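You operate a simulated robot arm through the tools that you are given. There is no shell and no other tool. Be economical: measure what you need, move in short steps, check, and stop when the job is done.

You run a simulated robot arm. Do the job below in one go: nothing can be reset, and whatever is moved stays where it is left.

TASK
Lay the grid from the board on the olives in barrel two, pour the jug over them, close and lock.
Fine: the jug goes back where it stood; spill nothing. Set down upright: square jug.

Only the result counts: the job must be done as asked and must still hold three seconds after the hand-in. Knocking over, shifting, dropping, spilling or breaking anything else fails it.

THE ROBOT
A 6-joint arm with a four-finger gripper on a trunk, on a base that drives. Base frame: it is fixed to the floor where the robot stands at the start and does not move with it; the origin is under the middle of the robot, x ahead of it, y to its left, z up. Lengths are in m, angles in degrees, forces in N, time in s.
Its first joint turns from -166.0 to 166.0 degrees. Places, roughly: barrel one [0.7, -1.2, 0.4]; barrel three [0.7, 0.5, 0.4]; barrel two [0.7, -0.3, 0.4]; grid [0.75, -1.25, 0.75]; ring lever of barrel two [0.5, -0.3, 0.9]. Payload 3.43 kg.
Tool frame: the origin (TCP) lies between the finger pads and is the grasp point; the fingertips stand 0.03 m ahead of it; z points along the fingers, y is the line along which they close. Largest opening 0.12 m; the body of the gripper starts 0.085 m behind the TCP.
Orientation is told as [roll, pitch, yaw] about the base's x, y, z axes, in that order, counted from this pose: with the fingers straight down and closing along the base's y, the tool's x points along the base's -x, its y along +y and its z along -z.

THE INTERFACE
- The arm moves only by the tool jog_arm. Its argument "motion" is a list of rows, each an object (a shift or turn left out is 0, a gripper value left out holds the last) with "translation": the shift along the tool's x, y, z in m, a list of three; "rot": the turn, a rotation vector about the tool's x, y, z in degrees, a list of three; "fingers": the opening in per cent of the stroke, from 0 (shut) to 100 (fully open). In form: [{"translation": [x, y, z], "rot": [wx, wy, wz], "fingers": fingers}, ...]. A call has 1 to 10 rows; each row is the pose to reach, as a shift and turn from the pose commanded when the call began, along the tool's axes at that moment. A row lasts 0.2 s, in which the tool goes at most 0.05 m and 8.6 degrees; a call with a longer step from one row to the next is refused whole, and so is a gripper value outside its range. Where a pose cannot be reached the arm comes as near as it can. A force on the tool above 90 N (or 10 N above the force at the start of the call, whichever is more), or a blocked arm, ends the call early, and 0.2 s more pass. The fingers move at their own pace and stop on an object; they squeeze with about 25 N. The grip force told is the motor's: it shows also when the fingers shut on nothing. Time passes only in rows, and 0.2 s behind the last, so rows that repeat a pose let the fingers close. It gives the time, the measured TCP pose, the force on the tool (base axes), the opening and the grip force at its end, in the units of the frame above (readings bear some noise), with the torque about the TCP (base axes, N m) and any sound that the robot's microphone picked up, and new pictures: "views" is both (left out), scene, wrist or none.
- Cameras (640 x 400 px; columns grow to the right, rows downward): "scene" is now at [-0.1868, 0.1874, 1.2625]; the picture's right is [-0.04, -1.00, 0.00], its down [-0.16, 0.01, -0.99] and it looks along [0.99, -0.04, -0.16] (base axes); focal length 265 px, centre (320, 200). "wrist" rides on the gripper at [0.071, -0.017, -0.12] in the tool frame; the picture's right is [0.23, 0.97, 0.00], its down [-0.81, 0.19, -0.55] and it looks along [-0.54, 0.13, 0.83] (tool axes); focal length 275 px, centre (320, 200). There is no depth. A picture from a camera that has moved, and an enlarged one, comes with that camera's place and axes in the base frame and with its lens. The place of the scene camera against the robot may be out by one fixed shift of up to 0.025 m in any direction.
- drive_base(legs): drives the robot by 1 to 6 legs, each [ahead, turn to the left] in m and degrees, along the robot's own axes; the way and the turn of a leg run together, so that a leg with both is an arc; at most 1.5 m and 180 degrees a leg. The arm and the cameras ride along, it lands a little off, and it stops where it bumps. It gives what a move gives, and a new picture of the scene camera.
- aim_head(pan, tilt): turns the head with the scene camera to pan (to the left, within 143 degrees either way) and tilt (down, from -29 to 69), counted from straight ahead of the robot. It gives what a move gives, and a new picture of the scene camera.
- enlarge(camera, box): a new picture of the part [left, top, right, bottom] of that camera's present view, enlarged. The clock stands still meanwhile.
- close_job(): hands the job in; it is judged then, once.

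Go step by step. Nothing tells you exact positions but the pictures and the camera data: compare them with the known pose of the tool, close in by small moves and look again before you grip or let go. The budget is 120 turns and 260 pictures, counting those below and the enlarged ones. Unless the task says otherwise, let go and move clear before handing in, and close with one line.

The tools are called after "Request:" by a JSON object that holds its "fn" and its "kwargs". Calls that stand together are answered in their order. jog_arm: Moves the arm, as the interface text tells. Its arguments: {"type":"object","properties":{"motion":{"type":"array"},"views":{"type":"string","enum":["both","scene","wrist","none"]}},"required":["motion"]} The other tools are called the same way: drive_base (legs) drives the base; aim_head (pan, tilt) turns the head that bears the scene camera; enlarge (camera, box) takes an enlarged picture of a part of a camera's view; close_job () hands the job in.

At the start:

```text
clock: 0.0
tool_pos: [0.5178, -0.5133, 1.233]
tcp_rot: [0.0, 0.1, 0.2]
wrist_force: [-1.1, 0.0, 0.2]
wrist_torque: [-0.02, -0.01, 0.03]
finger_gap: 0.1201
grip_force: 0.0
robot x, y, heading: [-0.0009, -0.0005, -0.1]
head pan, tilt: [-2.1, 8.4]
```

scene: 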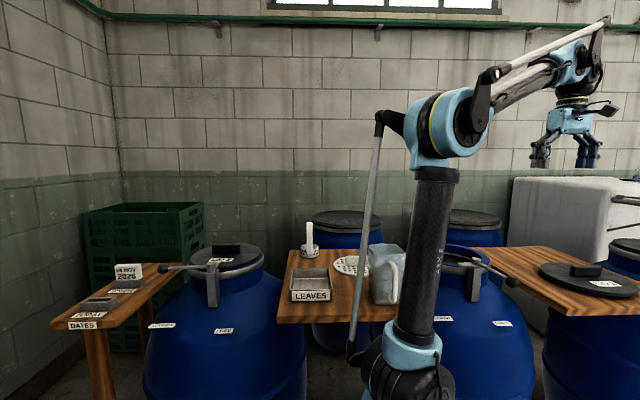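
wrist: 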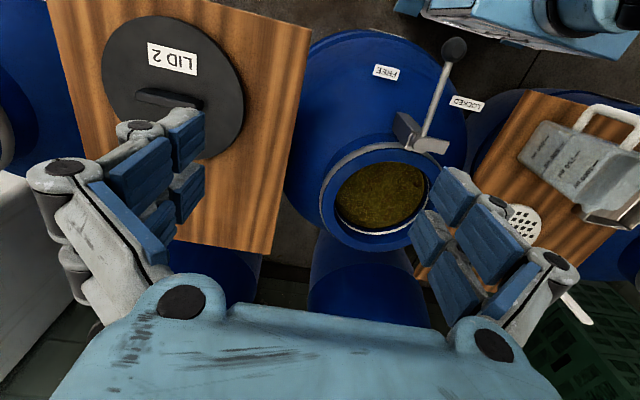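

I see barrel two open below the gripper, lid 2 on the right-hand board, and a jug plus a white perforated disc on the middle board. I'll look around with the head before moving anything.

Request:
{"fn": "aim_head", "kwargs": {"pan": -45, "tilt": 25}}

Request:
{"fn": "aim_head", "kwargs": {"pan": 5, "tilt": 30}}

Request:
{"fn": "enlarge", "kwargs": {"camera": "wrist", "box": [280, 20, 640, 260]}}

```text
clock: 1.1
tool_pos: [0.5021, -0.5136, 1.2389]
tcp_rot: [0.0, -0.5, 0.2]
wrist_force: [-0.2, -0.5, -1.0]
wrist_torque: [0.0, 0.0, -0.01]
finger_gap: 0.1201
grip_force: 0.0
robot x, y, heading: [-0.0031, 0.0027, -0.1]
head pan, tilt: [-45.0, 25.0]
camera scene: at [-0.2146, 0.1257, 1.236], right [-0.71, -0.71, 0.01], down [-0.31, 0.3, -0.9], along [0.64, -0.64, -0.43], focal length 265 px, centre (320, 200)
```

scene: 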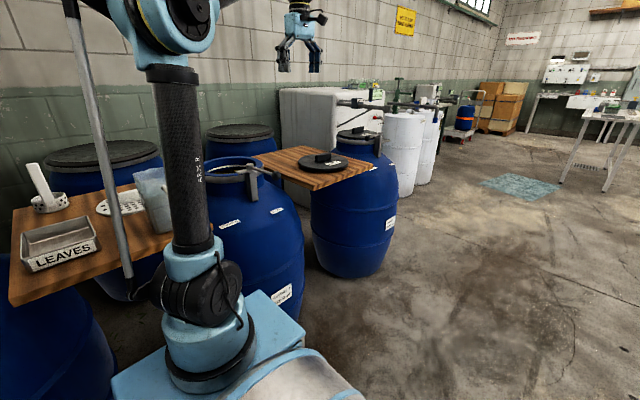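

```text
clock: 2.3
tool_pos: [0.5026, -0.5124, 1.2381]
tcp_rot: [0.0, -0.5, 0.3]
wrist_force: [0.3, -0.3, 0.2]
wrist_torque: [0.01, 0.0, -0.01]
finger_gap: 0.1201
grip_force: 0.0
robot x, y, heading: [-0.0037, 0.0026, -0.0]
head pan, tilt: [5.0, 30.0]
camera scene: at [-0.1898, 0.1985, 1.2276], right [0.09, -1.0, 0.0], down [-0.51, -0.04, -0.86], along [0.86, 0.07, -0.51], focal length 265 px, centre (320, 200)
```

scene: 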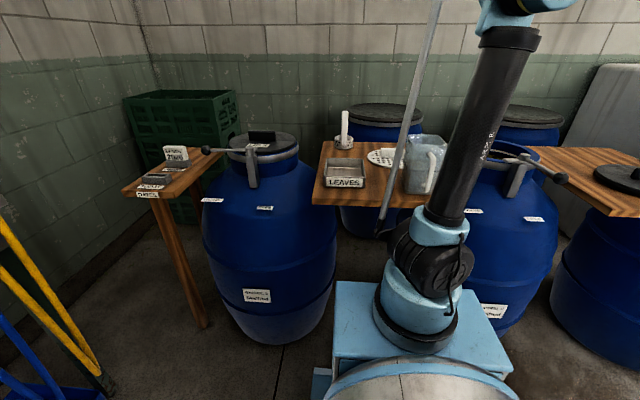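

```text
1.67 times, centred on (460, 140) of wrist
camera zoom: at [0.4298, -0.5301, 1.3597], right [-0.24, 0.97, 0.0], down [0.8, 0.2, 0.56], along [0.55, 0.13, -0.83], focal length 459 px, centre (87, 300)
```

zoom: 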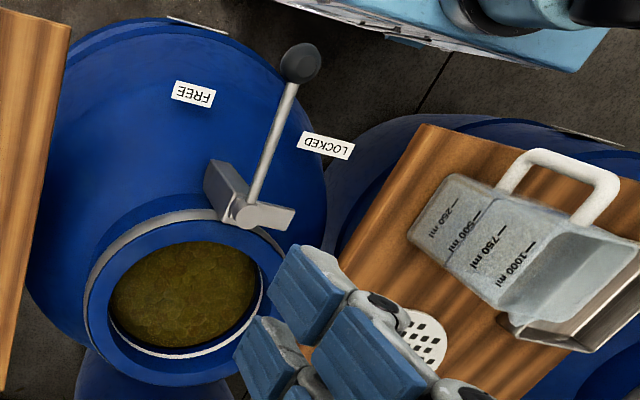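

The middle board holds a perforated disc, but the place given for the grid is near barrel one. I'll zoom in on the scene and look at the right side to settle which object it is.

Request:
{"fn": "enlarge", "kwargs": {"camera": "scene", "box": [300, 90, 640, 280]}}

Request:
{"fn": "enlarge", "kwargs": {"camera": "scene", "box": [110, 110, 310, 310]}}

Request:
{"fn": "aim_head", "kwargs": {"pan": -40, "tilt": 25}}

Request:
{"fn": "enlarge", "kwargs": {"camera": "scene", "box": [180, 90, 440, 290]}}

```text
1.88 times, centred on (470, 185) of scene
camera zoom: at [-0.1898, 0.1985, 1.2276], right [0.09, -1.0, 0.0], down [-0.51, -0.04, -0.86], along [0.86, 0.07, -0.51], focal length 499 px, centre (38, 228)
```

zoom: 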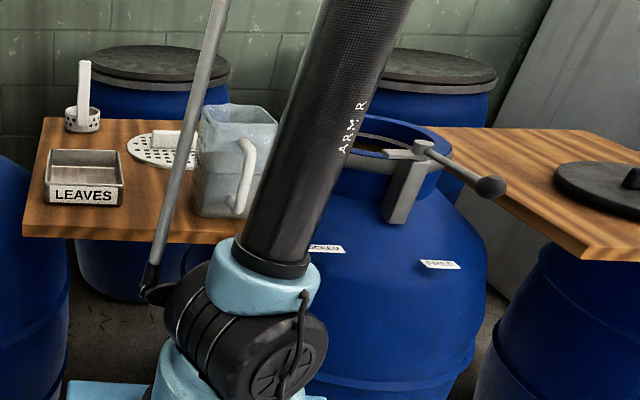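

```text
2.00 times, centred on (210, 210) of scene
camera zoom: at [-0.1898, 0.1985, 1.2276], right [0.09, -1.0, 0.0], down [-0.51, -0.04, -0.86], along [0.86, 0.07, -0.51], focal length 530 px, centre (540, 180)
```

zoom: 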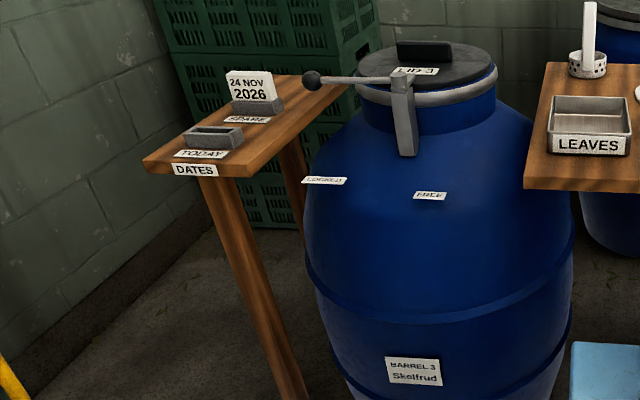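

```text
clock: 3.4
tool_pos: [0.5035, -0.5129, 1.2381]
tcp_rot: [0.1, -0.5, 0.3]
wrist_force: [-1.2, 0.7, -0.4]
wrist_torque: [-0.01, -0.01, 0.01]
finger_gap: 0.12
grip_force: 0.0
robot x, y, heading: [0.0018, 0.0014, -0.1]
head pan, tilt: [-40.0, 25.0]
camera scene: at [-0.2092, 0.1315, 1.2359], right [-0.64, -0.77, 0.01], down [-0.34, 0.27, -0.9], along [0.69, -0.58, -0.43], focal length 265 px, centre (320, 200)
```

scene: 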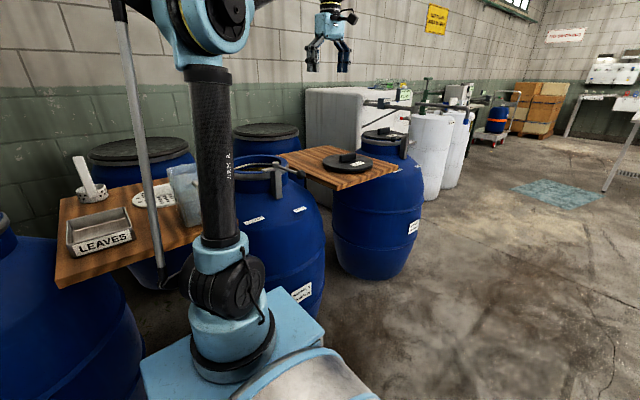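

```text
2.00 times, centred on (310, 190) of scene
camera zoom: at [-0.2092, 0.1315, 1.2359], right [-0.64, -0.77, 0.01], down [-0.34, 0.27, -0.9], along [0.69, -0.58, -0.43], focal length 530 px, centre (340, 220)
```

zoom: 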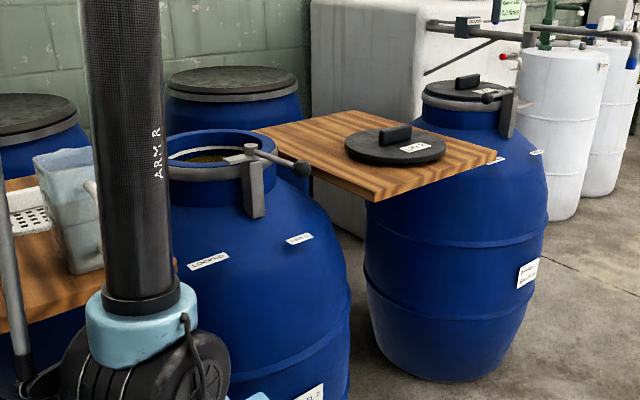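

The only grid I can see is the white perforated disc on the middle board, next to the jug; nothing like it is at the listed place by barrel one. The lever of barrel two points to FREE. I'll move the gripper over the middle board to measure.

Request:
{"fn": "jog_arm", "kwargs": {"motion": [{"translation": [-0.01, 0.046, 0]}, {"translation": [-0.02, 0.092, 0]}, {"translation": [-0.03, 0.138, 0]}, {"translation": [-0.04, 0.184, 0]}, {"translation": [-0.05, 0.23, 0]}, {"translation": [-0.06, 0.276, 0]}, {"translation": [-0.07, 0.322, 0]}, {"translation": [-0.08, 0.368, 0]}, {"translation": [-0.09, 0.414, 0]}, {"translation": [-0.1, 0.46, 0]}], "views": "wrist"}}

```text
clock: 5.6
tool_pos: [0.5995, -0.0516, 1.2408]
tcp_rot: [-0.1, -0.6, 0.2]
wrist_force: [-0.2, -0.6, 0.1]
wrist_torque: [0.01, 0.0, 0.05]
finger_gap: 0.1196
grip_force: 0.0
robot x, y, heading: [-0.0018, 0.0012, 0.1]
head pan, tilt: [-40.0, 25.0]
camera wrist: at [0.5265, -0.068, 1.3609], right [-0.24, 0.97, 0.0], down [0.8, 0.2, 0.56], along [0.55, 0.13, -0.83], focal length 275 px, centre (320, 200)
```

wrist: 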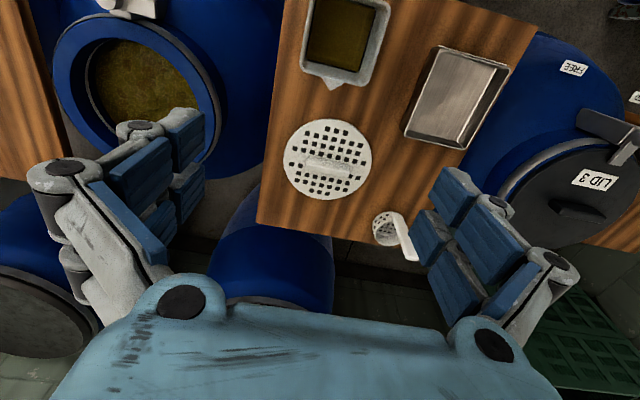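

The grid, with a raised bar handle, lies at about (0.77, 0.0) on a board at about z 0.85. The jug's spout points away from the robot. I'll enlarge both for detail.

Request:
{"fn": "enlarge", "kwargs": {"camera": "wrist", "box": [240, 0, 460, 220]}}

Request:
{"fn": "aim_head", "kwargs": {"pan": -12, "tilt": 22}}

Request:
{"fn": "enlarge", "kwargs": {"camera": "scene", "box": [160, 100, 480, 300]}}

```text
1.82 times, centred on (350, 110) of wrist
camera zoom: at [0.5265, -0.068, 1.3609], right [-0.24, 0.97, 0.0], down [0.8, 0.2, 0.56], along [0.55, 0.13, -0.83], focal length 500 px, centre (266, 364)
```

zoom: 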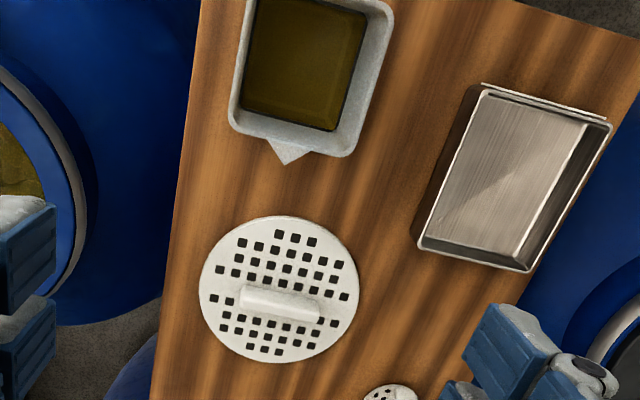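

```text
clock: 6.5
tool_pos: [0.5997, -0.0522, 1.2401]
tcp_rot: [0.0, -0.6, 0.3]
wrist_force: [-0.1, 0.7, 0.2]
wrist_torque: [-0.01, 0.03, 0.0]
finger_gap: 0.12
grip_force: 0.0
robot x, y, heading: [-0.0006, 0.0036, 0.2]
head pan, tilt: [-12.0, 22.0]
camera scene: at [-0.189, 0.1715, 1.2404], right [-0.21, -0.98, 0.0], down [-0.38, 0.08, -0.92], along [0.9, -0.19, -0.39], focal length 265 px, centre (320, 200)
```

scene: 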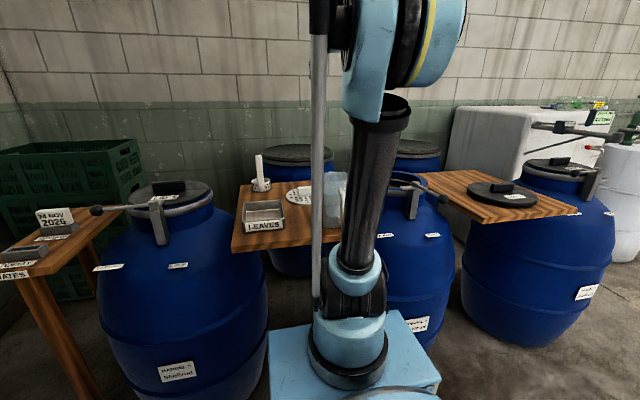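

```text
2.00 times, centred on (320, 200) of scene
camera zoom: at [-0.189, 0.1715, 1.2404], right [-0.21, -0.98, 0.0], down [-0.38, 0.08, -0.92], along [0.9, -0.19, -0.39], focal length 530 px, centre (320, 200)
```

zoom: 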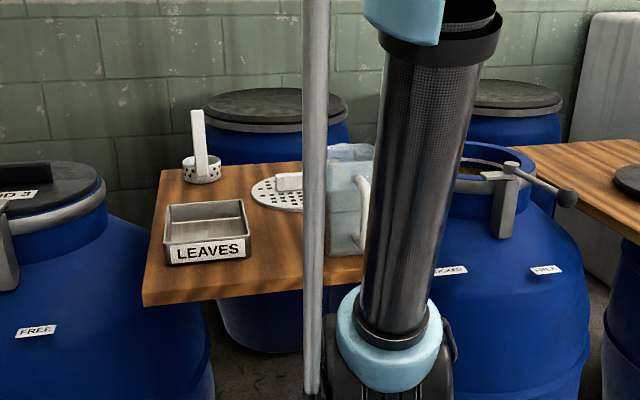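

The grid's bar handle lies along y, so the fingers must close along x. I'll turn the tool by 90° and come above the grid.

Request:
{"fn": "jog_arm", "kwargs": {"motion": [{"translation": [-0.016, 0.005, 0.008], "rot": [0, 0, 8.5]}, {"translation": [-0.032, 0.01, 0.016], "rot": [0, 0, 17]}, {"translation": [-0.048, 0.015, 0.024], "rot": [0, 0, 25.5]}, {"translation": [-0.064, 0.02, 0.032], "rot": [0, 0, 34]}, {"translation": [-0.08, 0.025, 0.04], "rot": [0, 0, 42.5]}, {"translation": [-0.096, 0.03, 0.048], "rot": [0, 0, 51]}, {"translation": [-0.112, 0.035, 0.056], "rot": [0, 0, 59.5]}, {"translation": [-0.128, 0.04, 0.064], "rot": [0, 0, 68]}, {"translation": [-0.144, 0.045, 0.072], "rot": [0, 0, 76.5]}, {"translation": [-0.16, 0.05, 0.08], "rot": [0, 0, 85]}], "views": "wrist"}}

```text
clock: 8.7
tool_pos: [0.7589, -0.0033, 1.1621]
tcp_rot: [0.6, -0.1, -84.7]
wrist_force: [-0.1, -0.7, -0.3]
wrist_torque: [-0.01, -0.04, 0.02]
finger_gap: 0.1201
grip_force: 0.0
robot x, y, heading: [-0.0022, 0.0052, 0.1]
head pan, tilt: [-12.0, 22.0]
camera wrist: at [0.7352, 0.0671, 1.2834], right [0.95, 0.32, 0.01], down [0.26, -0.79, 0.56], along [0.18, -0.52, -0.83], focal length 275 px, centre (320, 200)
```

wrist: 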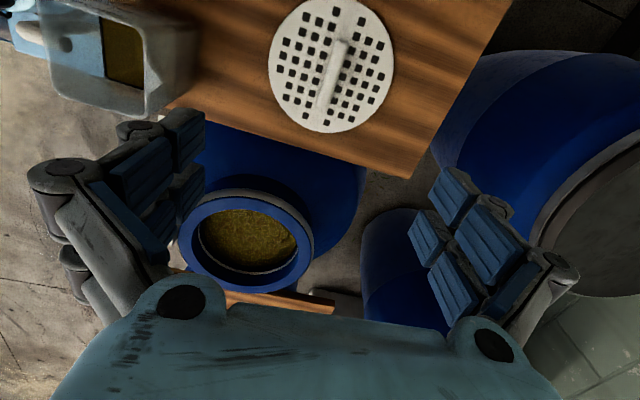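

The grid centre works out at (0.777, 0.008, ~0.83), the bar runs along y, and barrel two's mouth is near (0.72, -0.31). I'll align and come down partway.

Request:
{"fn": "jog_arm", "kwargs": {"motion": [{"translation": [0.005, 0.01, 0.04], "rot": [0, 0, 2.6]}, {"translation": [0.01, 0.02, 0.08], "rot": [0, 0, 5.3]}, {"translation": [0.01, 0.02, 0.12], "rot": [0, 0, 5.3]}, {"translation": [0.01, 0.02, 0.16], "rot": [0, 0, 5.3]}, {"translation": [0.01, 0.02, 0.2], "rot": [0, 0, 5.3]}, {"translation": [0.01, 0.02, 0.22], "rot": [0, 0, 5.3], "fingers": 60}, {"translation": [0.01, 0.02, 0.22], "rot": [0, 0, 5.3], "fingers": 60}], "views": "both"}}

```text
clock: 10.3
tool_pos: [0.7809, 0.0092, 0.9407]
tcp_rot: [0.6, 0.0, -90.0]
wrist_force: [0.2, -0.6, 0.5]
wrist_torque: [0.0, -0.01, -0.01]
finger_gap: 0.072
grip_force: 0.0
robot x, y, heading: [-0.0008, -0.0011, -0.0]
head pan, tilt: [-12.0, 22.0]
camera scene: at [-0.1889, 0.1715, 1.2405], right [-0.21, -0.98, 0.0], down [-0.38, 0.08, -0.92], along [0.9, -0.19, -0.39], focal length 265 px, centre (320, 200)
camera wrist: at [0.7622, 0.081, 1.0616], right [0.97, 0.23, 0.01], down [0.19, -0.81, 0.56], along [0.14, -0.54, -0.83], focal length 275 px, centre (320, 200)
```

scene: 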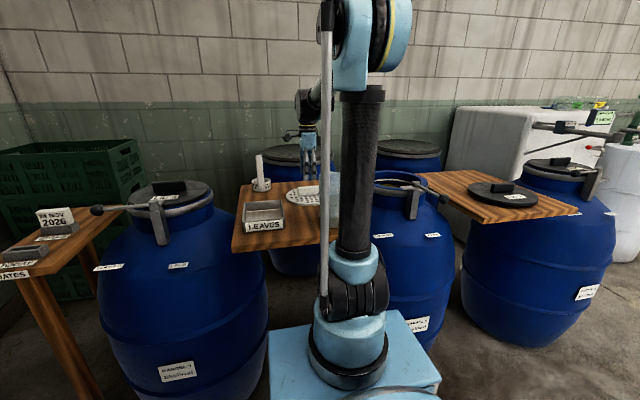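
wrist: 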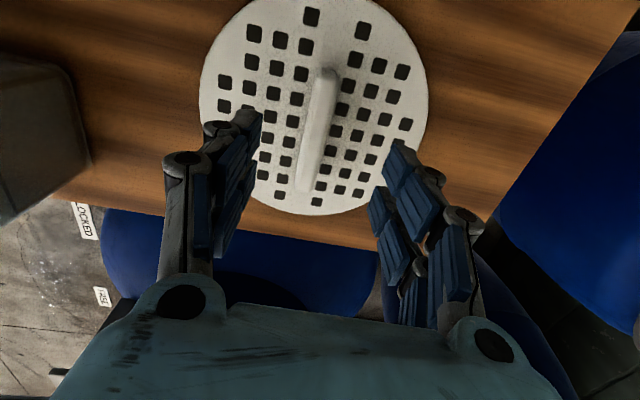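

The bar is centred between the fingers. I'll come down further in small steps and watch the bar against the pads.

Request:
{"fn": "jog_arm", "kwargs": {"motion": [{"translation": [-0.004, 0, 0.03]}, {"translation": [-0.004, 0, 0.06]}, {"translation": [-0.004, 0, 0.07]}], "views": "wrist"}}

Request:
{"fn": "enlarge", "kwargs": {"camera": "scene", "box": [230, 120, 350, 220]}}

```text
clock: 11.1
tool_pos: [0.7806, 0.0052, 0.8717]
tcp_rot: [0.6, 0.0, -89.9]
wrist_force: [-0.7, -0.7, -0.5]
wrist_torque: [0.0, -0.02, 0.01]
finger_gap: 0.072
grip_force: 0.0
robot x, y, heading: [0.0051, 0.0027, -0.1]
head pan, tilt: [-12.0, 22.0]
camera wrist: at [0.763, 0.0781, 0.9922], right [0.97, 0.23, 0.01], down [0.19, -0.81, 0.56], along [0.14, -0.54, -0.83], focal length 275 px, centre (320, 200)
```

wrist: 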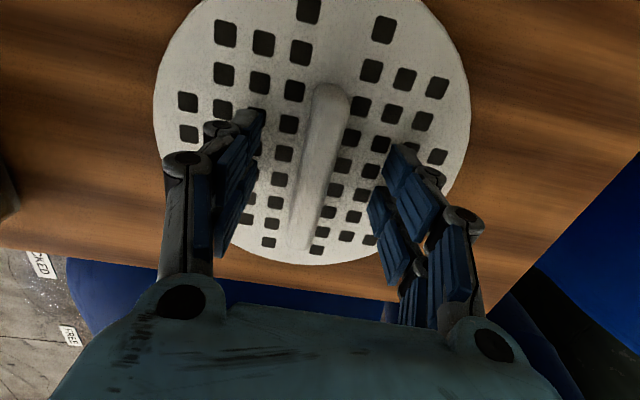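

```text
4.00 times, centred on (290, 170) of scene
camera zoom: at [-0.1889, 0.1715, 1.2404], right [-0.21, -0.98, 0.0], down [-0.38, 0.08, -0.92], along [0.9, -0.19, -0.39], focal length 1061 px, centre (440, 320)
```

zoom: 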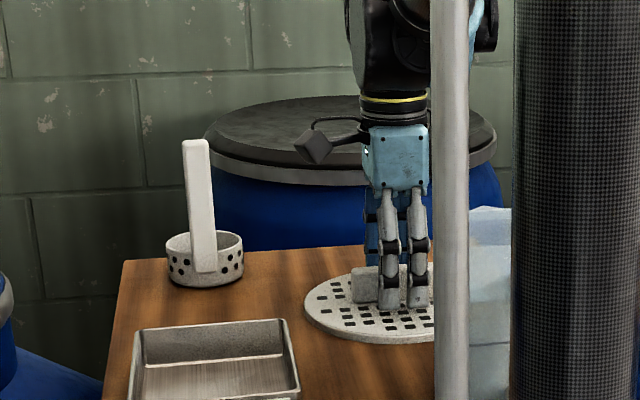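

The tips are about 1 cm above the plate, with the bar between the pads. I'll lower 6 mm, close and lift a little to check.

Request:
{"fn": "jog_arm", "kwargs": {"motion": [{"translation": [0, 0, 0.006]}, {"translation": [0, 0, 0.006], "fingers": 0}, {"translation": [0, 0, 0.006], "fingers": 0}, {"translation": [0, 0, 0.006], "fingers": 0}, {"translation": [0, 0, 0.006], "fingers": 0}, {"translation": [0, 0, -0.03], "fingers": 0}, {"translation": [0, 0, -0.06], "fingers": 0}], "views": "wrist"}}

```text
clock: 12.7
tool_pos: [0.7809, 0.0056, 0.9304]
tcp_rot: [0.6, -0.1, -90.1]
wrist_force: [0.3, 0.1, -1.5]
wrist_torque: [0.01, 0.02, 0.0]
finger_gap: 0.0159
grip_force: 25.3
robot x, y, heading: [-0.0009, 0.0027, 0.0]
head pan, tilt: [-12.0, 22.0]
camera wrist: at [0.7627, 0.0768, 1.0525], right [0.97, 0.23, 0.01], down [0.19, -0.81, 0.56], along [0.14, -0.54, -0.83], focal length 275 px, centre (320, 200)
```

wrist: 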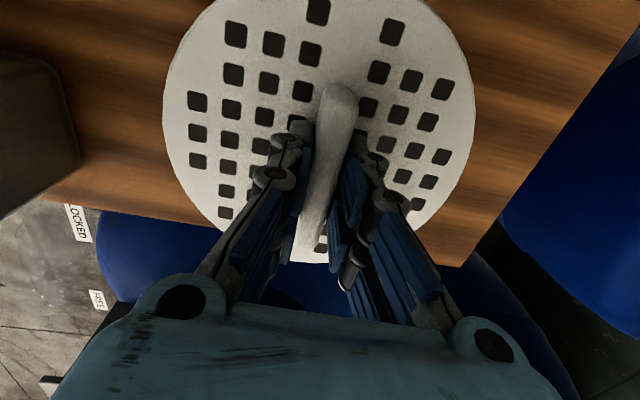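

The grid is held by its bar (gap 0.016). I'll raise it and move toward barrel two to measure the mouth.

Request:
{"fn": "jog_arm", "kwargs": {"motion": [{"translation": [0, 0, -0.045]}, {"translation": [0, 0, -0.09]}, {"translation": [0, 0, -0.135]}, {"translation": [0, 0, -0.17]}, {"translation": [-0.04, -0.015, -0.17]}, {"translation": [-0.08, -0.03, -0.17]}, {"translation": [-0.12, -0.045, -0.17]}, {"translation": [-0.15, -0.06, -0.17]}, {"translation": [-0.15, -0.06, -0.17]}], "views": "both"}}

```text
clock: 14.7
tool_pos: [0.719, -0.1471, 1.1009]
tcp_rot: [0.6, 0.1, -90.1]
wrist_force: [-0.5, 0.2, -1.4]
wrist_torque: [0.01, 0.0, -0.01]
finger_gap: 0.0159
grip_force: 25.4
robot x, y, heading: [-0.0014, 0.0019, 0.0]
head pan, tilt: [-12.0, 22.0]
camera scene: at [-0.1889, 0.1715, 1.2405], right [-0.21, -0.98, 0.0], down [-0.38, 0.08, -0.92], along [0.9, -0.19, -0.39], focal length 265 px, centre (320, 200)
camera wrist: at [0.7004, -0.0749, 1.2218], right [0.97, 0.23, 0.01], down [0.19, -0.81, 0.56], along [0.14, -0.54, -0.83], focal length 275 px, centre (320, 200)
```

scene: 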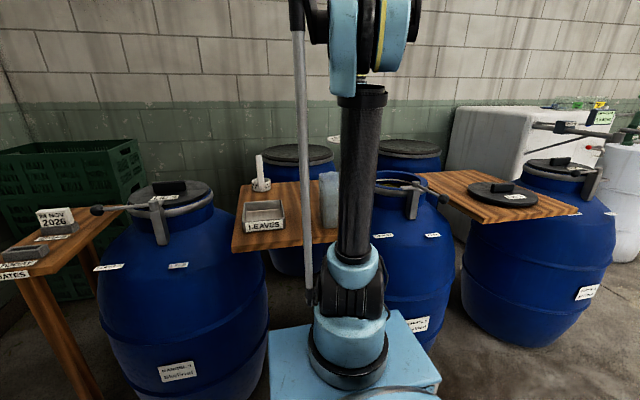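
wrist: 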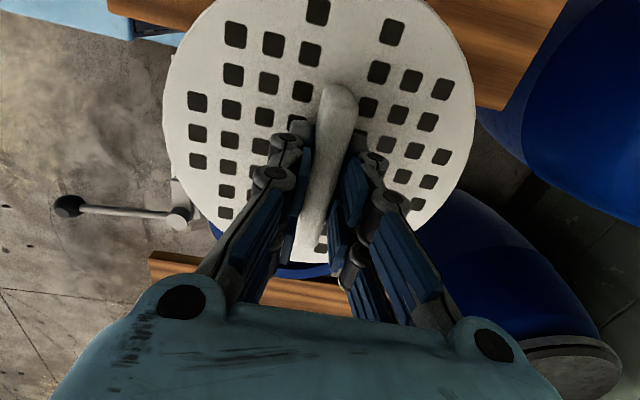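

The grid hides the mouth in this view. From earlier views the rim centre is about (0.721, -0.330, 0.871), with an inner diameter near 0.20 against the grid's 0.19. I'll hover the grid just above the rim and compare edges.

Request:
{"fn": "jog_arm", "kwargs": {"motion": [{"translation": [-0.046, 0.001, 0]}, {"translation": [-0.092, 0.002, 0]}, {"translation": [-0.138, 0.002, 0]}, {"translation": [-0.183, 0.002, 0]}, {"translation": [-0.183, 0.002, 0.045]}, {"translation": [-0.183, 0.002, 0.09]}, {"translation": [-0.183, 0.002, 0.12]}, {"translation": [-0.183, 0.002, 0.13]}, {"translation": [-0.183, 0.002, 0.13]}], "views": "both"}}

Request:
{"fn": "enlarge", "kwargs": {"camera": "wrist", "box": [120, 0, 520, 280]}}

Request:
{"fn": "enlarge", "kwargs": {"camera": "scene", "box": [340, 120, 460, 240]}}

```text
clock: 16.7
tool_pos: [0.7241, -0.3265, 0.9678]
tcp_rot: [0.5, -0.1, -89.9]
wrist_force: [0.1, -0.5, -2.5]
wrist_torque: [0.0, -0.01, 0.02]
finger_gap: 0.0158
grip_force: 25.4
robot x, y, heading: [-0.0, 0.0006, 0.1]
head pan, tilt: [-12.0, 22.0]
camera scene: at [-0.1889, 0.1714, 1.2405], right [-0.21, -0.98, 0.0], down [-0.38, 0.08, -0.92], along [0.9, -0.19, -0.39], focal length 265 px, centre (320, 200)
camera wrist: at [0.7062, -0.2541, 1.0912], right [0.97, 0.23, 0.01], down [0.19, -0.81, 0.56], along [0.14, -0.54, -0.83], focal length 275 px, centre (320, 200)
```

scene: 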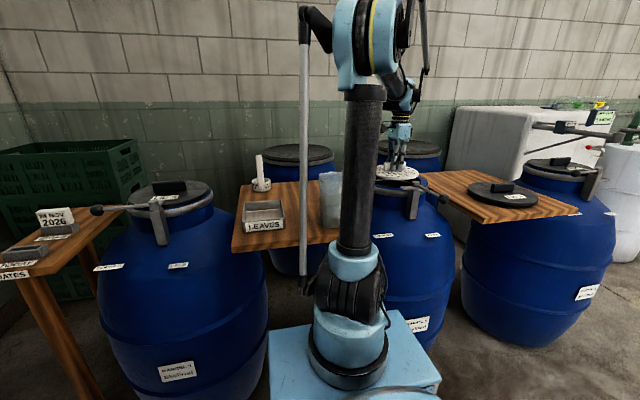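
wrist: 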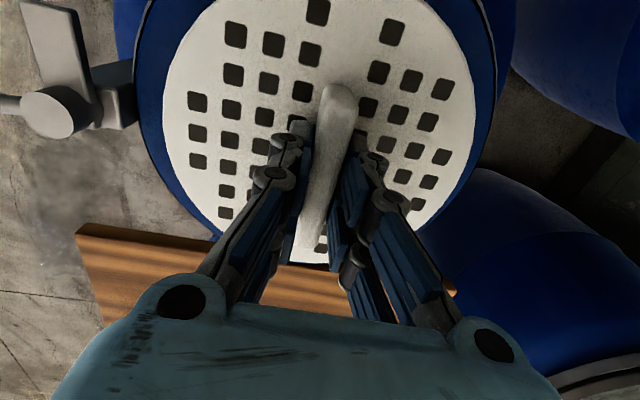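

```text
1.43 times, centred on (320, 140) of wrist
camera zoom: at [0.7062, -0.2541, 1.0912], right [0.97, 0.23, 0.01], down [0.19, -0.81, 0.56], along [0.14, -0.54, -0.83], focal length 393 px, centre (320, 286)
```

zoom: 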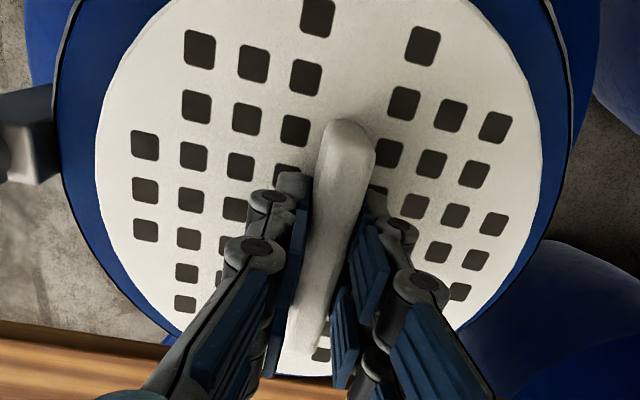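

```text
3.33 times, centred on (400, 180) of scene
camera zoom: at [-0.1889, 0.1714, 1.2405], right [-0.21, -0.98, 0.0], down [-0.38, 0.08, -0.92], along [0.9, -0.19, -0.39], focal length 884 px, centre (53, 267)
```

zoom: 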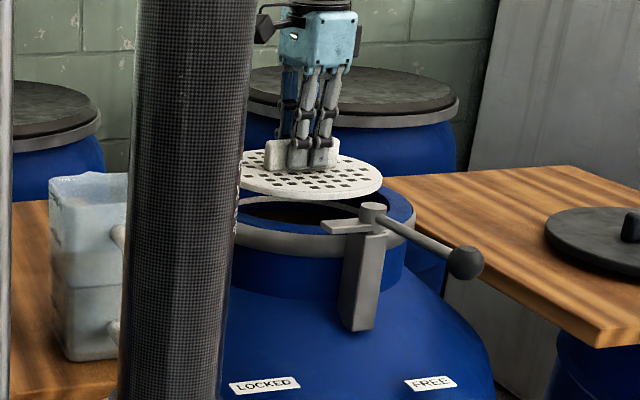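

The sideways fit along x looks right to about 3 mm; the y fit is uncertain. I'll turn the tool in place so the left-right symmetry shows the y error too.

Request:
{"fn": "jog_arm", "kwargs": {"motion": [{"translation": [0, 0, -0.01], "rot": [0, 0, -8.5]}, {"translation": [0, 0, -0.01], "rot": [0, 0, -17]}, {"translation": [0, 0, -0.01], "rot": [0, 0, -25.5]}, {"translation": [0, 0, -0.01], "rot": [0, 0, -34]}, {"translation": [0, 0, -0.01], "rot": [0, 0, -42.5]}, {"translation": [0, 0, -0.01], "rot": [0, 0, -51]}, {"translation": [0, 0, -0.01], "rot": [0, 0, -59.5]}, {"translation": [0, 0, -0.01], "rot": [0, 0, -68]}, {"translation": [0, 0, -0.005], "rot": [0, 0, -76.5]}, {"translation": [0, 0, 0], "rot": [0, 0, -76.5]}], "views": "wrist"}}

Request:
{"fn": "enlarge", "kwargs": {"camera": "wrist", "box": [120, 0, 520, 280]}}

```text
clock: 18.9
tool_pos: [0.7239, -0.3265, 0.9706]
tcp_rot: [0.1, -0.6, -13.4]
wrist_force: [-0.1, -0.8, -1.0]
wrist_torque: [-0.02, -0.01, -0.01]
finger_gap: 0.0159
grip_force: 24.9
robot x, y, heading: [-0.0022, 0.0025, 0.2]
head pan, tilt: [-12.0, 22.0]
camera wrist: at [0.6488, -0.3264, 1.0919], right [0.0, 1.0, 0.0], down [0.83, 0.0, 0.56], along [0.56, 0.0, -0.83], focal length 275 px, centre (320, 200)
```

wrist: 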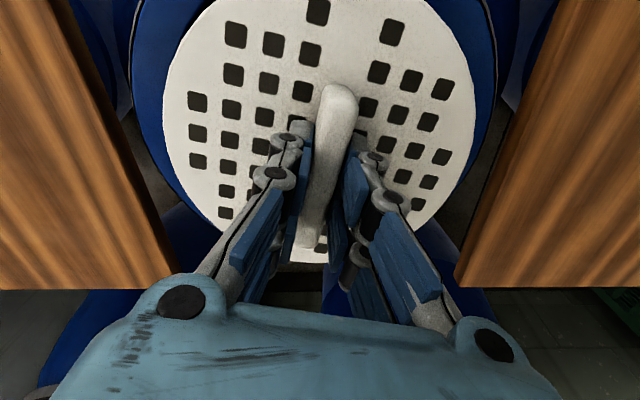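

```text
1.43 times, centred on (320, 140) of wrist
camera zoom: at [0.6488, -0.3264, 1.0919], right [0.0, 1.0, 0.0], down [0.83, 0.0, 0.56], along [0.56, 0.0, -0.83], focal length 393 px, centre (320, 286)
```

zoom: 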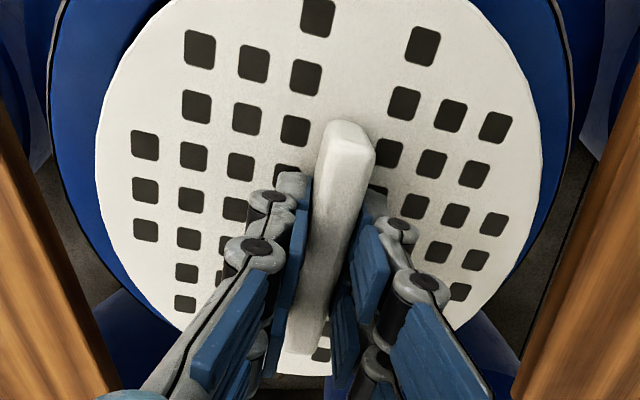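

Both views agree that the rim centre is at (0.721, -0.331). I'll shift the few millimetres and lower slightly to check before entering.

Request:
{"fn": "jog_arm", "kwargs": {"motion": [{"translation": [0.0033, -0.0054, 0]}, {"translation": [0.0033, -0.0054, 0.015]}, {"translation": [0.0033, -0.0054, 0.03]}, {"translation": [0.0033, -0.0054, 0.03]}], "views": "wrist"}}

Request:
{"fn": "enlarge", "kwargs": {"camera": "wrist", "box": [120, 0, 520, 280]}}

Request:
{"fn": "enlarge", "kwargs": {"camera": "scene", "box": [340, 120, 460, 240]}}

```text
clock: 19.9
tool_pos: [0.7199, -0.3311, 0.9392]
tcp_rot: [0.0, -0.6, -13.4]
wrist_force: [-0.5, 0.2, -1.6]
wrist_torque: [0.02, 0.01, 0.01]
finger_gap: 0.0161
grip_force: 25.1
robot x, y, heading: [0.0001, 0.0018, -0.0]
head pan, tilt: [-12.0, 22.0]
camera wrist: at [0.6453, -0.3311, 1.0615], right [0.0, 1.0, 0.0], down [0.83, 0.0, 0.56], along [0.56, 0.0, -0.83], focal length 275 px, centre (320, 200)
```

wrist: 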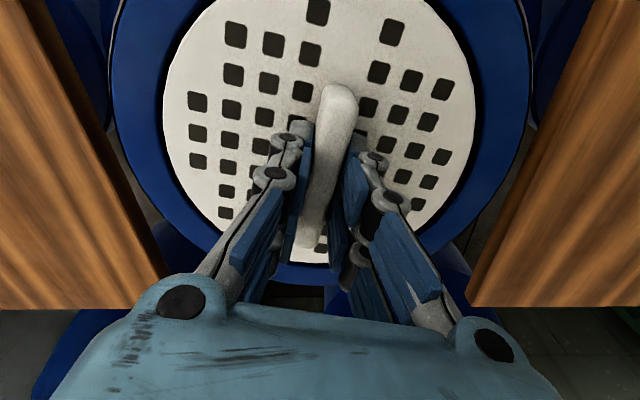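

```text
1.43 times, centred on (320, 140) of wrist
camera zoom: at [0.6453, -0.3311, 1.0615], right [0.0, 1.0, 0.0], down [0.83, 0.0, 0.56], along [0.56, 0.0, -0.83], focal length 393 px, centre (320, 286)
```

zoom: 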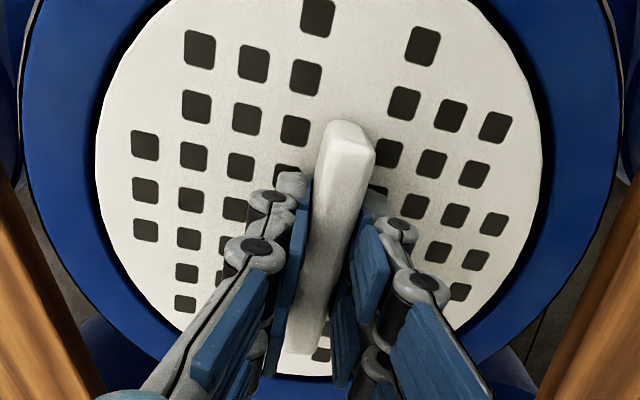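

```text
3.33 times, centred on (400, 180) of scene
camera zoom: at [-0.1888, 0.1714, 1.2405], right [-0.21, -0.98, 0.0], down [-0.38, 0.08, -0.92], along [0.9, -0.19, -0.39], focal length 884 px, centre (53, 267)
```

zoom: 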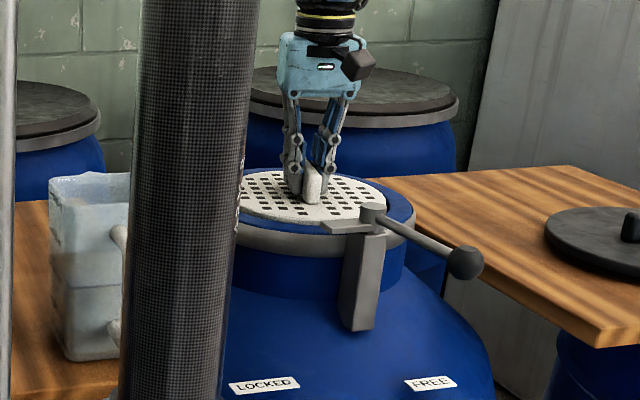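

The grid is centred left to right with a thin dark gap on both sides. I'll check the near edge before entering.

Request:
{"fn": "enlarge", "kwargs": {"camera": "wrist", "box": [220, 200, 380, 300]}}

Request:
{"fn": "enlarge", "kwargs": {"camera": "wrist", "box": [110, 0, 240, 240]}}

Request:
{"fn": "enlarge", "kwargs": {"camera": "wrist", "box": [410, 0, 540, 240]}}

Request:
{"fn": "enlarge", "kwargs": {"camera": "scene", "box": [375, 150, 435, 200]}}

```text
4.00 times, centred on (300, 250) of wrist
camera zoom: at [0.6453, -0.3311, 1.0615], right [0.0, 1.0, 0.0], down [0.83, 0.0, 0.56], along [0.56, 0.0, -0.83], focal length 1101 px, centre (400, 0)
```

zoom: 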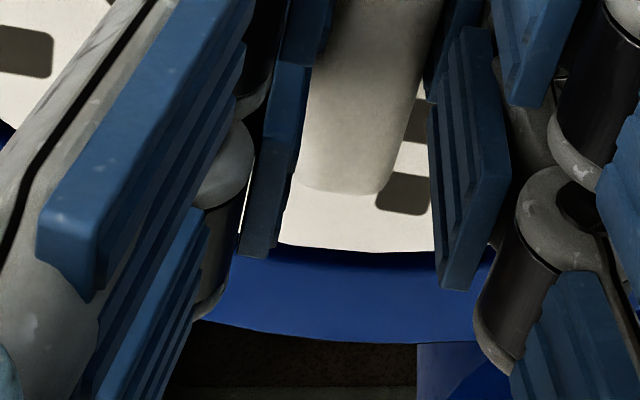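

```text
1.67 times, centred on (175, 120) of wrist
camera zoom: at [0.6453, -0.3311, 1.0615], right [0.0, 1.0, 0.0], down [0.83, 0.0, 0.56], along [0.56, 0.0, -0.83], focal length 459 px, centre (562, 333)
```

zoom: 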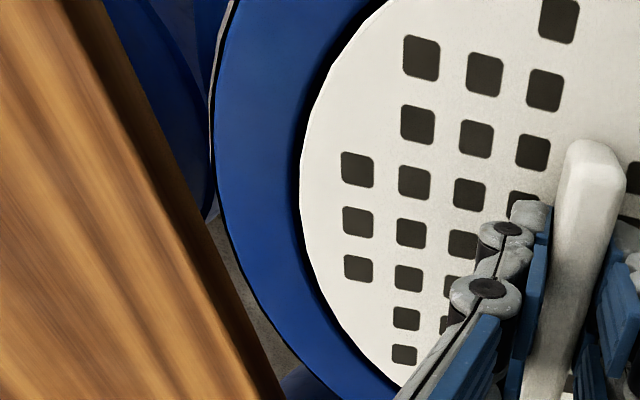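

```text
1.67 times, centred on (475, 120) of wrist
camera zoom: at [0.6453, -0.3311, 1.0615], right [0.0, 1.0, 0.0], down [0.83, 0.0, 0.56], along [0.56, 0.0, -0.83], focal length 459 px, centre (62, 333)
```

zoom: 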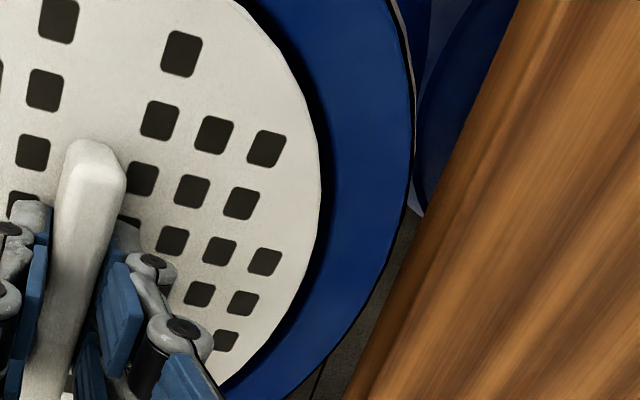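

```text
8.00 times, centred on (405, 175) of scene
camera zoom: at [-0.1888, 0.1714, 1.2405], right [-0.21, -0.98, 0.0], down [-0.38, 0.08, -0.92], along [0.9, -0.19, -0.39], focal length 2121 px, centre (-360, 400)
```

zoom: 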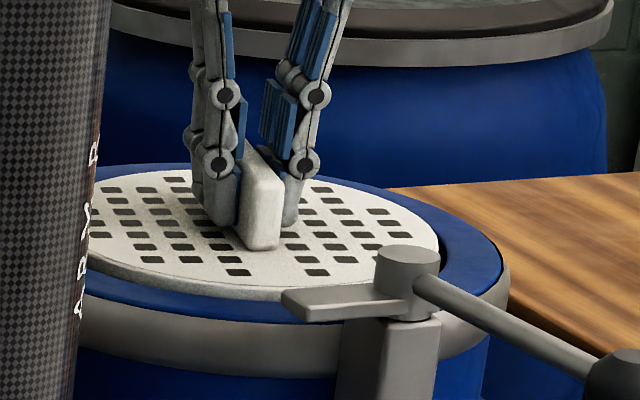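

The numbers fit: grid radius about 0.087 inside a mouth radius of about 0.093, centred within about 1 mm, with the rim at z about 0.90. I'll lower slowly and watch the force.

Request:
{"fn": "jog_arm", "kwargs": {"motion": [{"translation": [0, 0, 0.006]}, {"translation": [0, 0, 0.012]}, {"translation": [0, 0, 0.018]}, {"translation": [0, 0, 0.018]}], "views": "wrist"}}

Request:
{"fn": "enlarge", "kwargs": {"camera": "wrist", "box": [120, 0, 520, 280]}}

```text
clock: 20.9
tool_pos: [0.7206, -0.3314, 0.9239]
tcp_rot: [0.1, -0.6, -13.5]
wrist_force: [0.0, -0.6, -1.9]
wrist_torque: [-0.02, 0.0, 0.02]
finger_gap: 0.0159
grip_force: 24.9
robot x, y, heading: [-0.0004, 0.0042, 0.1]
head pan, tilt: [-12.0, 22.0]
camera wrist: at [0.6458, -0.3317, 1.0435], right [0.0, 1.0, 0.0], down [0.83, 0.0, 0.56], along [0.56, 0.0, -0.83], focal length 275 px, centre (320, 200)
```

wrist: 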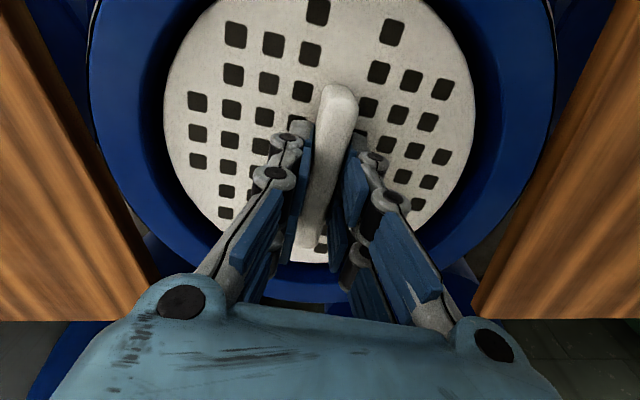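

```text
1.43 times, centred on (320, 140) of wrist
camera zoom: at [0.6458, -0.3317, 1.0435], right [0.0, 1.0, 0.0], down [0.83, 0.0, 0.56], along [0.56, 0.0, -0.83], focal length 393 px, centre (320, 286)
```

zoom: 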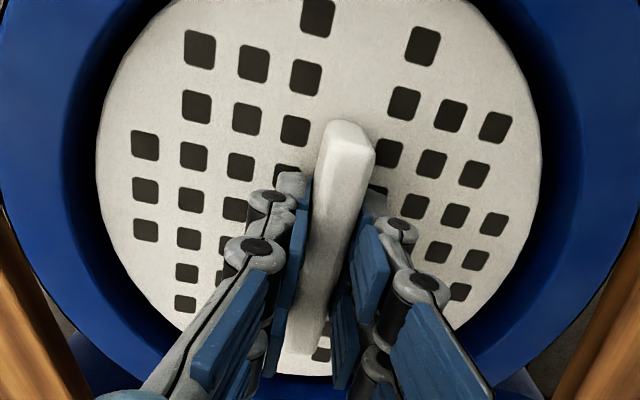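

The grid is inside the neck with even gaps. I'll keep lowering in small steps until it touches the olives.

Request:
{"fn": "jog_arm", "kwargs": {"motion": [{"translation": [0, 0, 0.005]}, {"translation": [0, 0, 0.01]}, {"translation": [0, 0, 0.015]}, {"translation": [0, 0, 0.02]}, {"translation": [0, 0, 0.02]}], "views": "wrist"}}

```text
clock: 22.1
tool_pos: [0.7203, -0.3307, 0.9024]
tcp_rot: [0.1, -0.7, -13.5]
wrist_force: [0.8, 0.4, -3.0]
wrist_torque: [0.0, 0.01, 0.03]
finger_gap: 0.0157
grip_force: 25.0
robot x, y, heading: [-0.0034, 0.0023, -0.3]
head pan, tilt: [-12.0, 22.0]
camera wrist: at [0.6453, -0.3312, 1.0237], right [0.0, 1.0, 0.0], down [0.83, 0.0, 0.56], along [0.56, 0.0, -0.83], focal length 275 px, centre (320, 200)
```

wrist: 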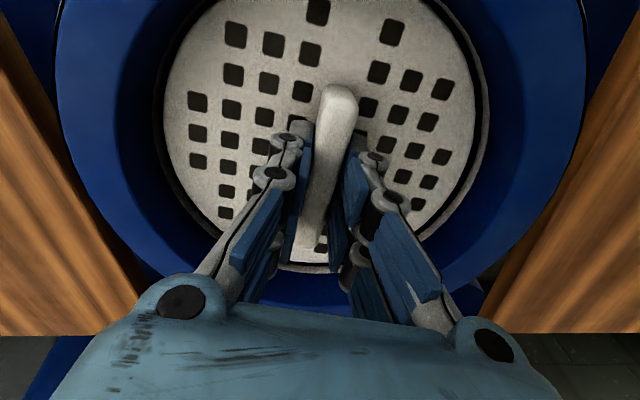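

Request:
{"fn": "jog_arm", "kwargs": {"motion": [{"translation": [0, 0, 0.004]}, {"translation": [0, 0, 0.008]}, {"translation": [0, 0, 0.008]}], "views": "none"}}

Request:
{"fn": "enlarge", "kwargs": {"camera": "wrist", "box": [140, 0, 500, 290]}}

```text
clock: 22.9
tool_pos: [0.7209, -0.3301, 0.8939]
tcp_rot: [0.1, -0.7, -13.4]
wrist_force: [0.2, 0.2, -1.6]
wrist_torque: [0.01, 0.04, 0.02]
finger_gap: 0.0158
grip_force: 25.3
robot x, y, heading: [0.0014, 0.0029, -0.1]
head pan, tilt: [-12.0, 22.0]
```

```text
1.38 times, centred on (320, 145) of wrist
camera zoom: at [0.646, -0.3305, 1.0156], right [0.0, 1.0, 0.0], down [0.83, 0.0, 0.56], along [0.56, 0.0, -0.83], focal length 380 px, centre (320, 276)
```

zoom: 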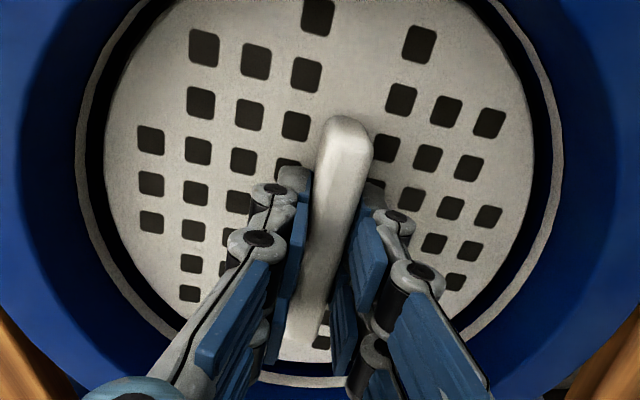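

Request:
{"fn": "jog_arm", "kwargs": {"motion": [{"translation": [0, 0, 0.005]}, {"translation": [0, 0, 0.01]}, {"translation": [0, 0, 0.015]}, {"translation": [0, 0, 0.015]}], "views": "none"}}

Request:
{"fn": "enlarge", "kwargs": {"camera": "wrist", "box": [140, 0, 500, 290]}}

```text
clock: 23.9
tool_pos: [0.7201, -0.3324, 0.88]
tcp_rot: [0.1, -0.5, -13.4]
wrist_force: [-0.5, -0.4, -2.5]
wrist_torque: [-0.02, 0.01, -0.02]
finger_gap: 0.016
grip_force: 24.7
robot x, y, heading: [-0.0013, -0.0003, 0.2]
head pan, tilt: [-12.0, 22.0]
```

```text
1.38 times, centred on (320, 145) of wrist
camera zoom: at [0.6457, -0.3313, 1.0004], right [0.0, 1.0, 0.0], down [0.83, 0.0, 0.56], along [0.56, 0.0, -0.83], focal length 380 px, centre (320, 276)
```

zoom: 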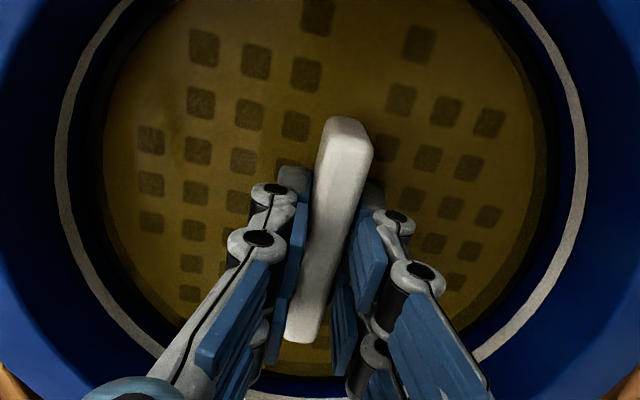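

The plate has gone under the brine, and the olives are below. I'll continue gently until it makes contact.

Request:
{"fn": "jog_arm", "kwargs": {"motion": [{"translation": [0, 0, 0.004]}, {"translation": [0, 0, 0.008]}, {"translation": [0, 0, 0.012]}, {"translation": [0, 0, 0.012]}], "views": "none"}}

Request:
{"fn": "enlarge", "kwargs": {"camera": "wrist", "box": [140, 0, 500, 290]}}

```text
clock: 24.9
tool_pos: [0.7196, -0.3315, 0.8678]
tcp_rot: [0.1, -0.5, -13.5]
wrist_force: [-0.3, 0.1, -1.4]
wrist_torque: [-0.02, 0.0, -0.01]
finger_gap: 0.0161
grip_force: 25.1
robot x, y, heading: [0.0016, 0.0031, 0.2]
head pan, tilt: [-12.0, 22.0]
```

```text
1.38 times, centred on (320, 145) of wrist
camera zoom: at [0.645, -0.3305, 0.9889], right [0.0, 1.0, 0.0], down [0.83, 0.0, 0.56], along [0.56, 0.0, -0.83], focal length 380 px, centre (320, 276)
```

zoom: 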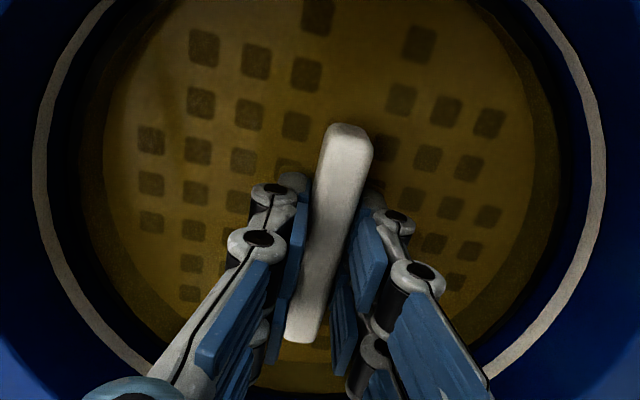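

Request:
{"fn": "jog_arm", "kwargs": {"motion": [{"translation": [0, 0, 0.004]}, {"translation": [0, 0, 0.008]}, {"translation": [0, 0, 0.008]}], "views": "none"}}

Request:
{"fn": "jog_arm", "kwargs": {"motion": [{"translation": [0, 0, 0.004]}, {"translation": [0, 0, 0.008]}, {"translation": [0, 0, 0.008]}], "views": "wrist"}}

```text
clock: 25.7
tool_pos: [0.7197, -0.3318, 0.8602]
tcp_rot: [0.2, -0.8, -13.5]
wrist_force: [4.6, -0.2, 22.1]
wrist_torque: [0.0, -0.11, 0.01]
finger_gap: 0.0161
grip_force: 24.6
robot x, y, heading: [-0.003, 0.001, -0.1]
head pan, tilt: [-12.0, 22.0]
```

```text
clock: 26.4
tool_pos: [0.7111, -0.3303, 0.8636]
tcp_rot: [0.4, -1.2, -13.5]
wrist_force: [11.5, 9.0, -2.2]
wrist_torque: [0.3, -0.4, -0.29]
finger_gap: 0.0157
grip_force: 24.8
robot x, y, heading: [-0.0031, 0.0018, -0.4]
head pan, tilt: [-12.0, 22.0]
stopped in row 3: the force on the tool passed its limit at 96 N (the readings are from after the stop); the commanded pose is now the measured one
camera wrist: at [0.6355, -0.3305, 0.983], right [0.0, 1.0, 0.0], down [0.82, 0.0, 0.57], along [0.57, 0.0, -0.82], focal length 275 px, centre (320, 200)
```

wrist: 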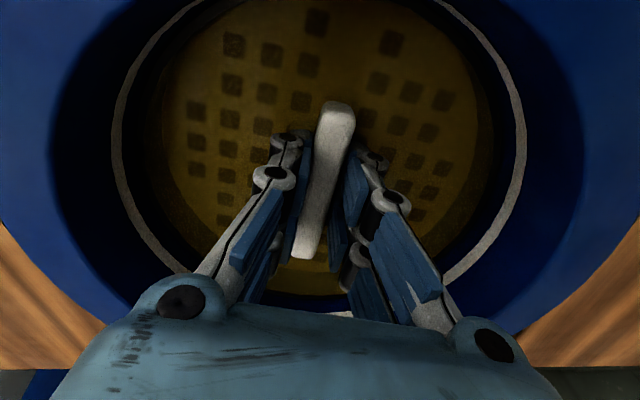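

The grid touched the olives at about z 0.860, and the stop left it a little to one side. I'll re-centre by 8 mm and check the force before letting go.

Request:
{"fn": "jog_arm", "kwargs": {"motion": [{"translation": [-0.004, 0.001, -0.002]}, {"translation": [-0.0085, 0.002, -0.002]}, {"translation": [-0.0085, 0.002, 0.001]}, {"translation": [-0.0085, 0.002, 0.001]}], "views": "wrist"}}

```text
clock: 27.4
tool_pos: [0.7192, -0.3306, 0.8617]
tcp_rot: [0.4, -1.3, -13.6]
wrist_force: [-0.3, -0.6, -1.7]
wrist_torque: [0.05, -0.02, 0.01]
finger_gap: 0.0159
grip_force: 24.6
robot x, y, heading: [0.0005, -0.0, -0.2]
head pan, tilt: [-12.0, 22.0]
camera wrist: at [0.6436, -0.3311, 0.9822], right [0.0, 1.0, 0.0], down [0.82, 0.0, 0.57], along [0.57, 0.0, -0.82], focal length 275 px, centre (320, 200)
```

wrist: 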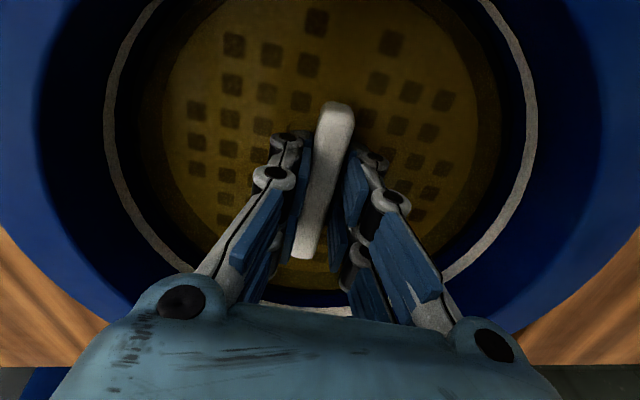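

It is centred with no side load and about 1-2 mm above the olives. I'll lower that bit, open slightly, and rise straight up.

Request:
{"fn": "jog_arm", "kwargs": {"motion": [{"translation": [0, 0, 0.0015]}, {"translation": [0, 0, 0.0015], "fingers": 30}, {"translation": [0, 0, 0.0015], "fingers": 30}, {"translation": [0, 0, -0.02], "fingers": 30}, {"translation": [0, 0, -0.06], "fingers": 30}, {"translation": [0, 0, -0.1], "fingers": 30}, {"translation": [0, 0, -0.15], "fingers": 30}, {"translation": [0, 0, -0.2], "fingers": 30}, {"translation": [0, 0, -0.25], "fingers": 30}], "views": "wrist"}}

Request:
{"fn": "enlarge", "kwargs": {"camera": "wrist", "box": [180, 0, 460, 200]}}

```text
clock: 29.4
tool_pos: [0.7162, -0.3327, 1.1124]
tcp_rot: [0.4, -1.2, -13.5]
wrist_force: [0.2, -0.7, -0.4]
wrist_torque: [-0.01, 0.0, 0.0]
finger_gap: 0.0361
grip_force: 0.1
robot x, y, heading: [-0.0018, 0.0021, -0.1]
head pan, tilt: [-12.0, 22.0]
camera wrist: at [0.6394, -0.3328, 1.2315], right [0.0, 1.0, 0.0], down [0.82, 0.0, 0.57], along [0.57, 0.0, -0.82], focal length 275 px, centre (320, 200)
```

wrist: 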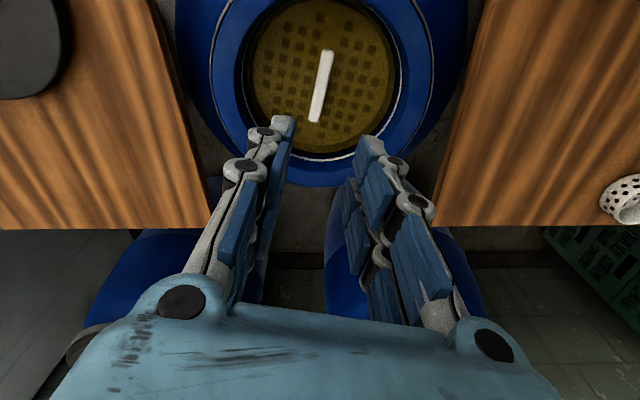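

```text
2.00 times, centred on (320, 100) of wrist
camera zoom: at [0.6394, -0.3328, 1.2315], right [0.0, 1.0, 0.0], down [0.82, 0.0, 0.57], along [0.57, 0.0, -0.82], focal length 551 px, centre (320, 400)
```

zoom: 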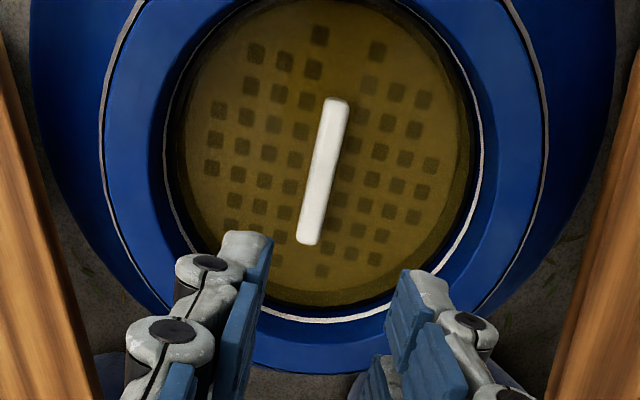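

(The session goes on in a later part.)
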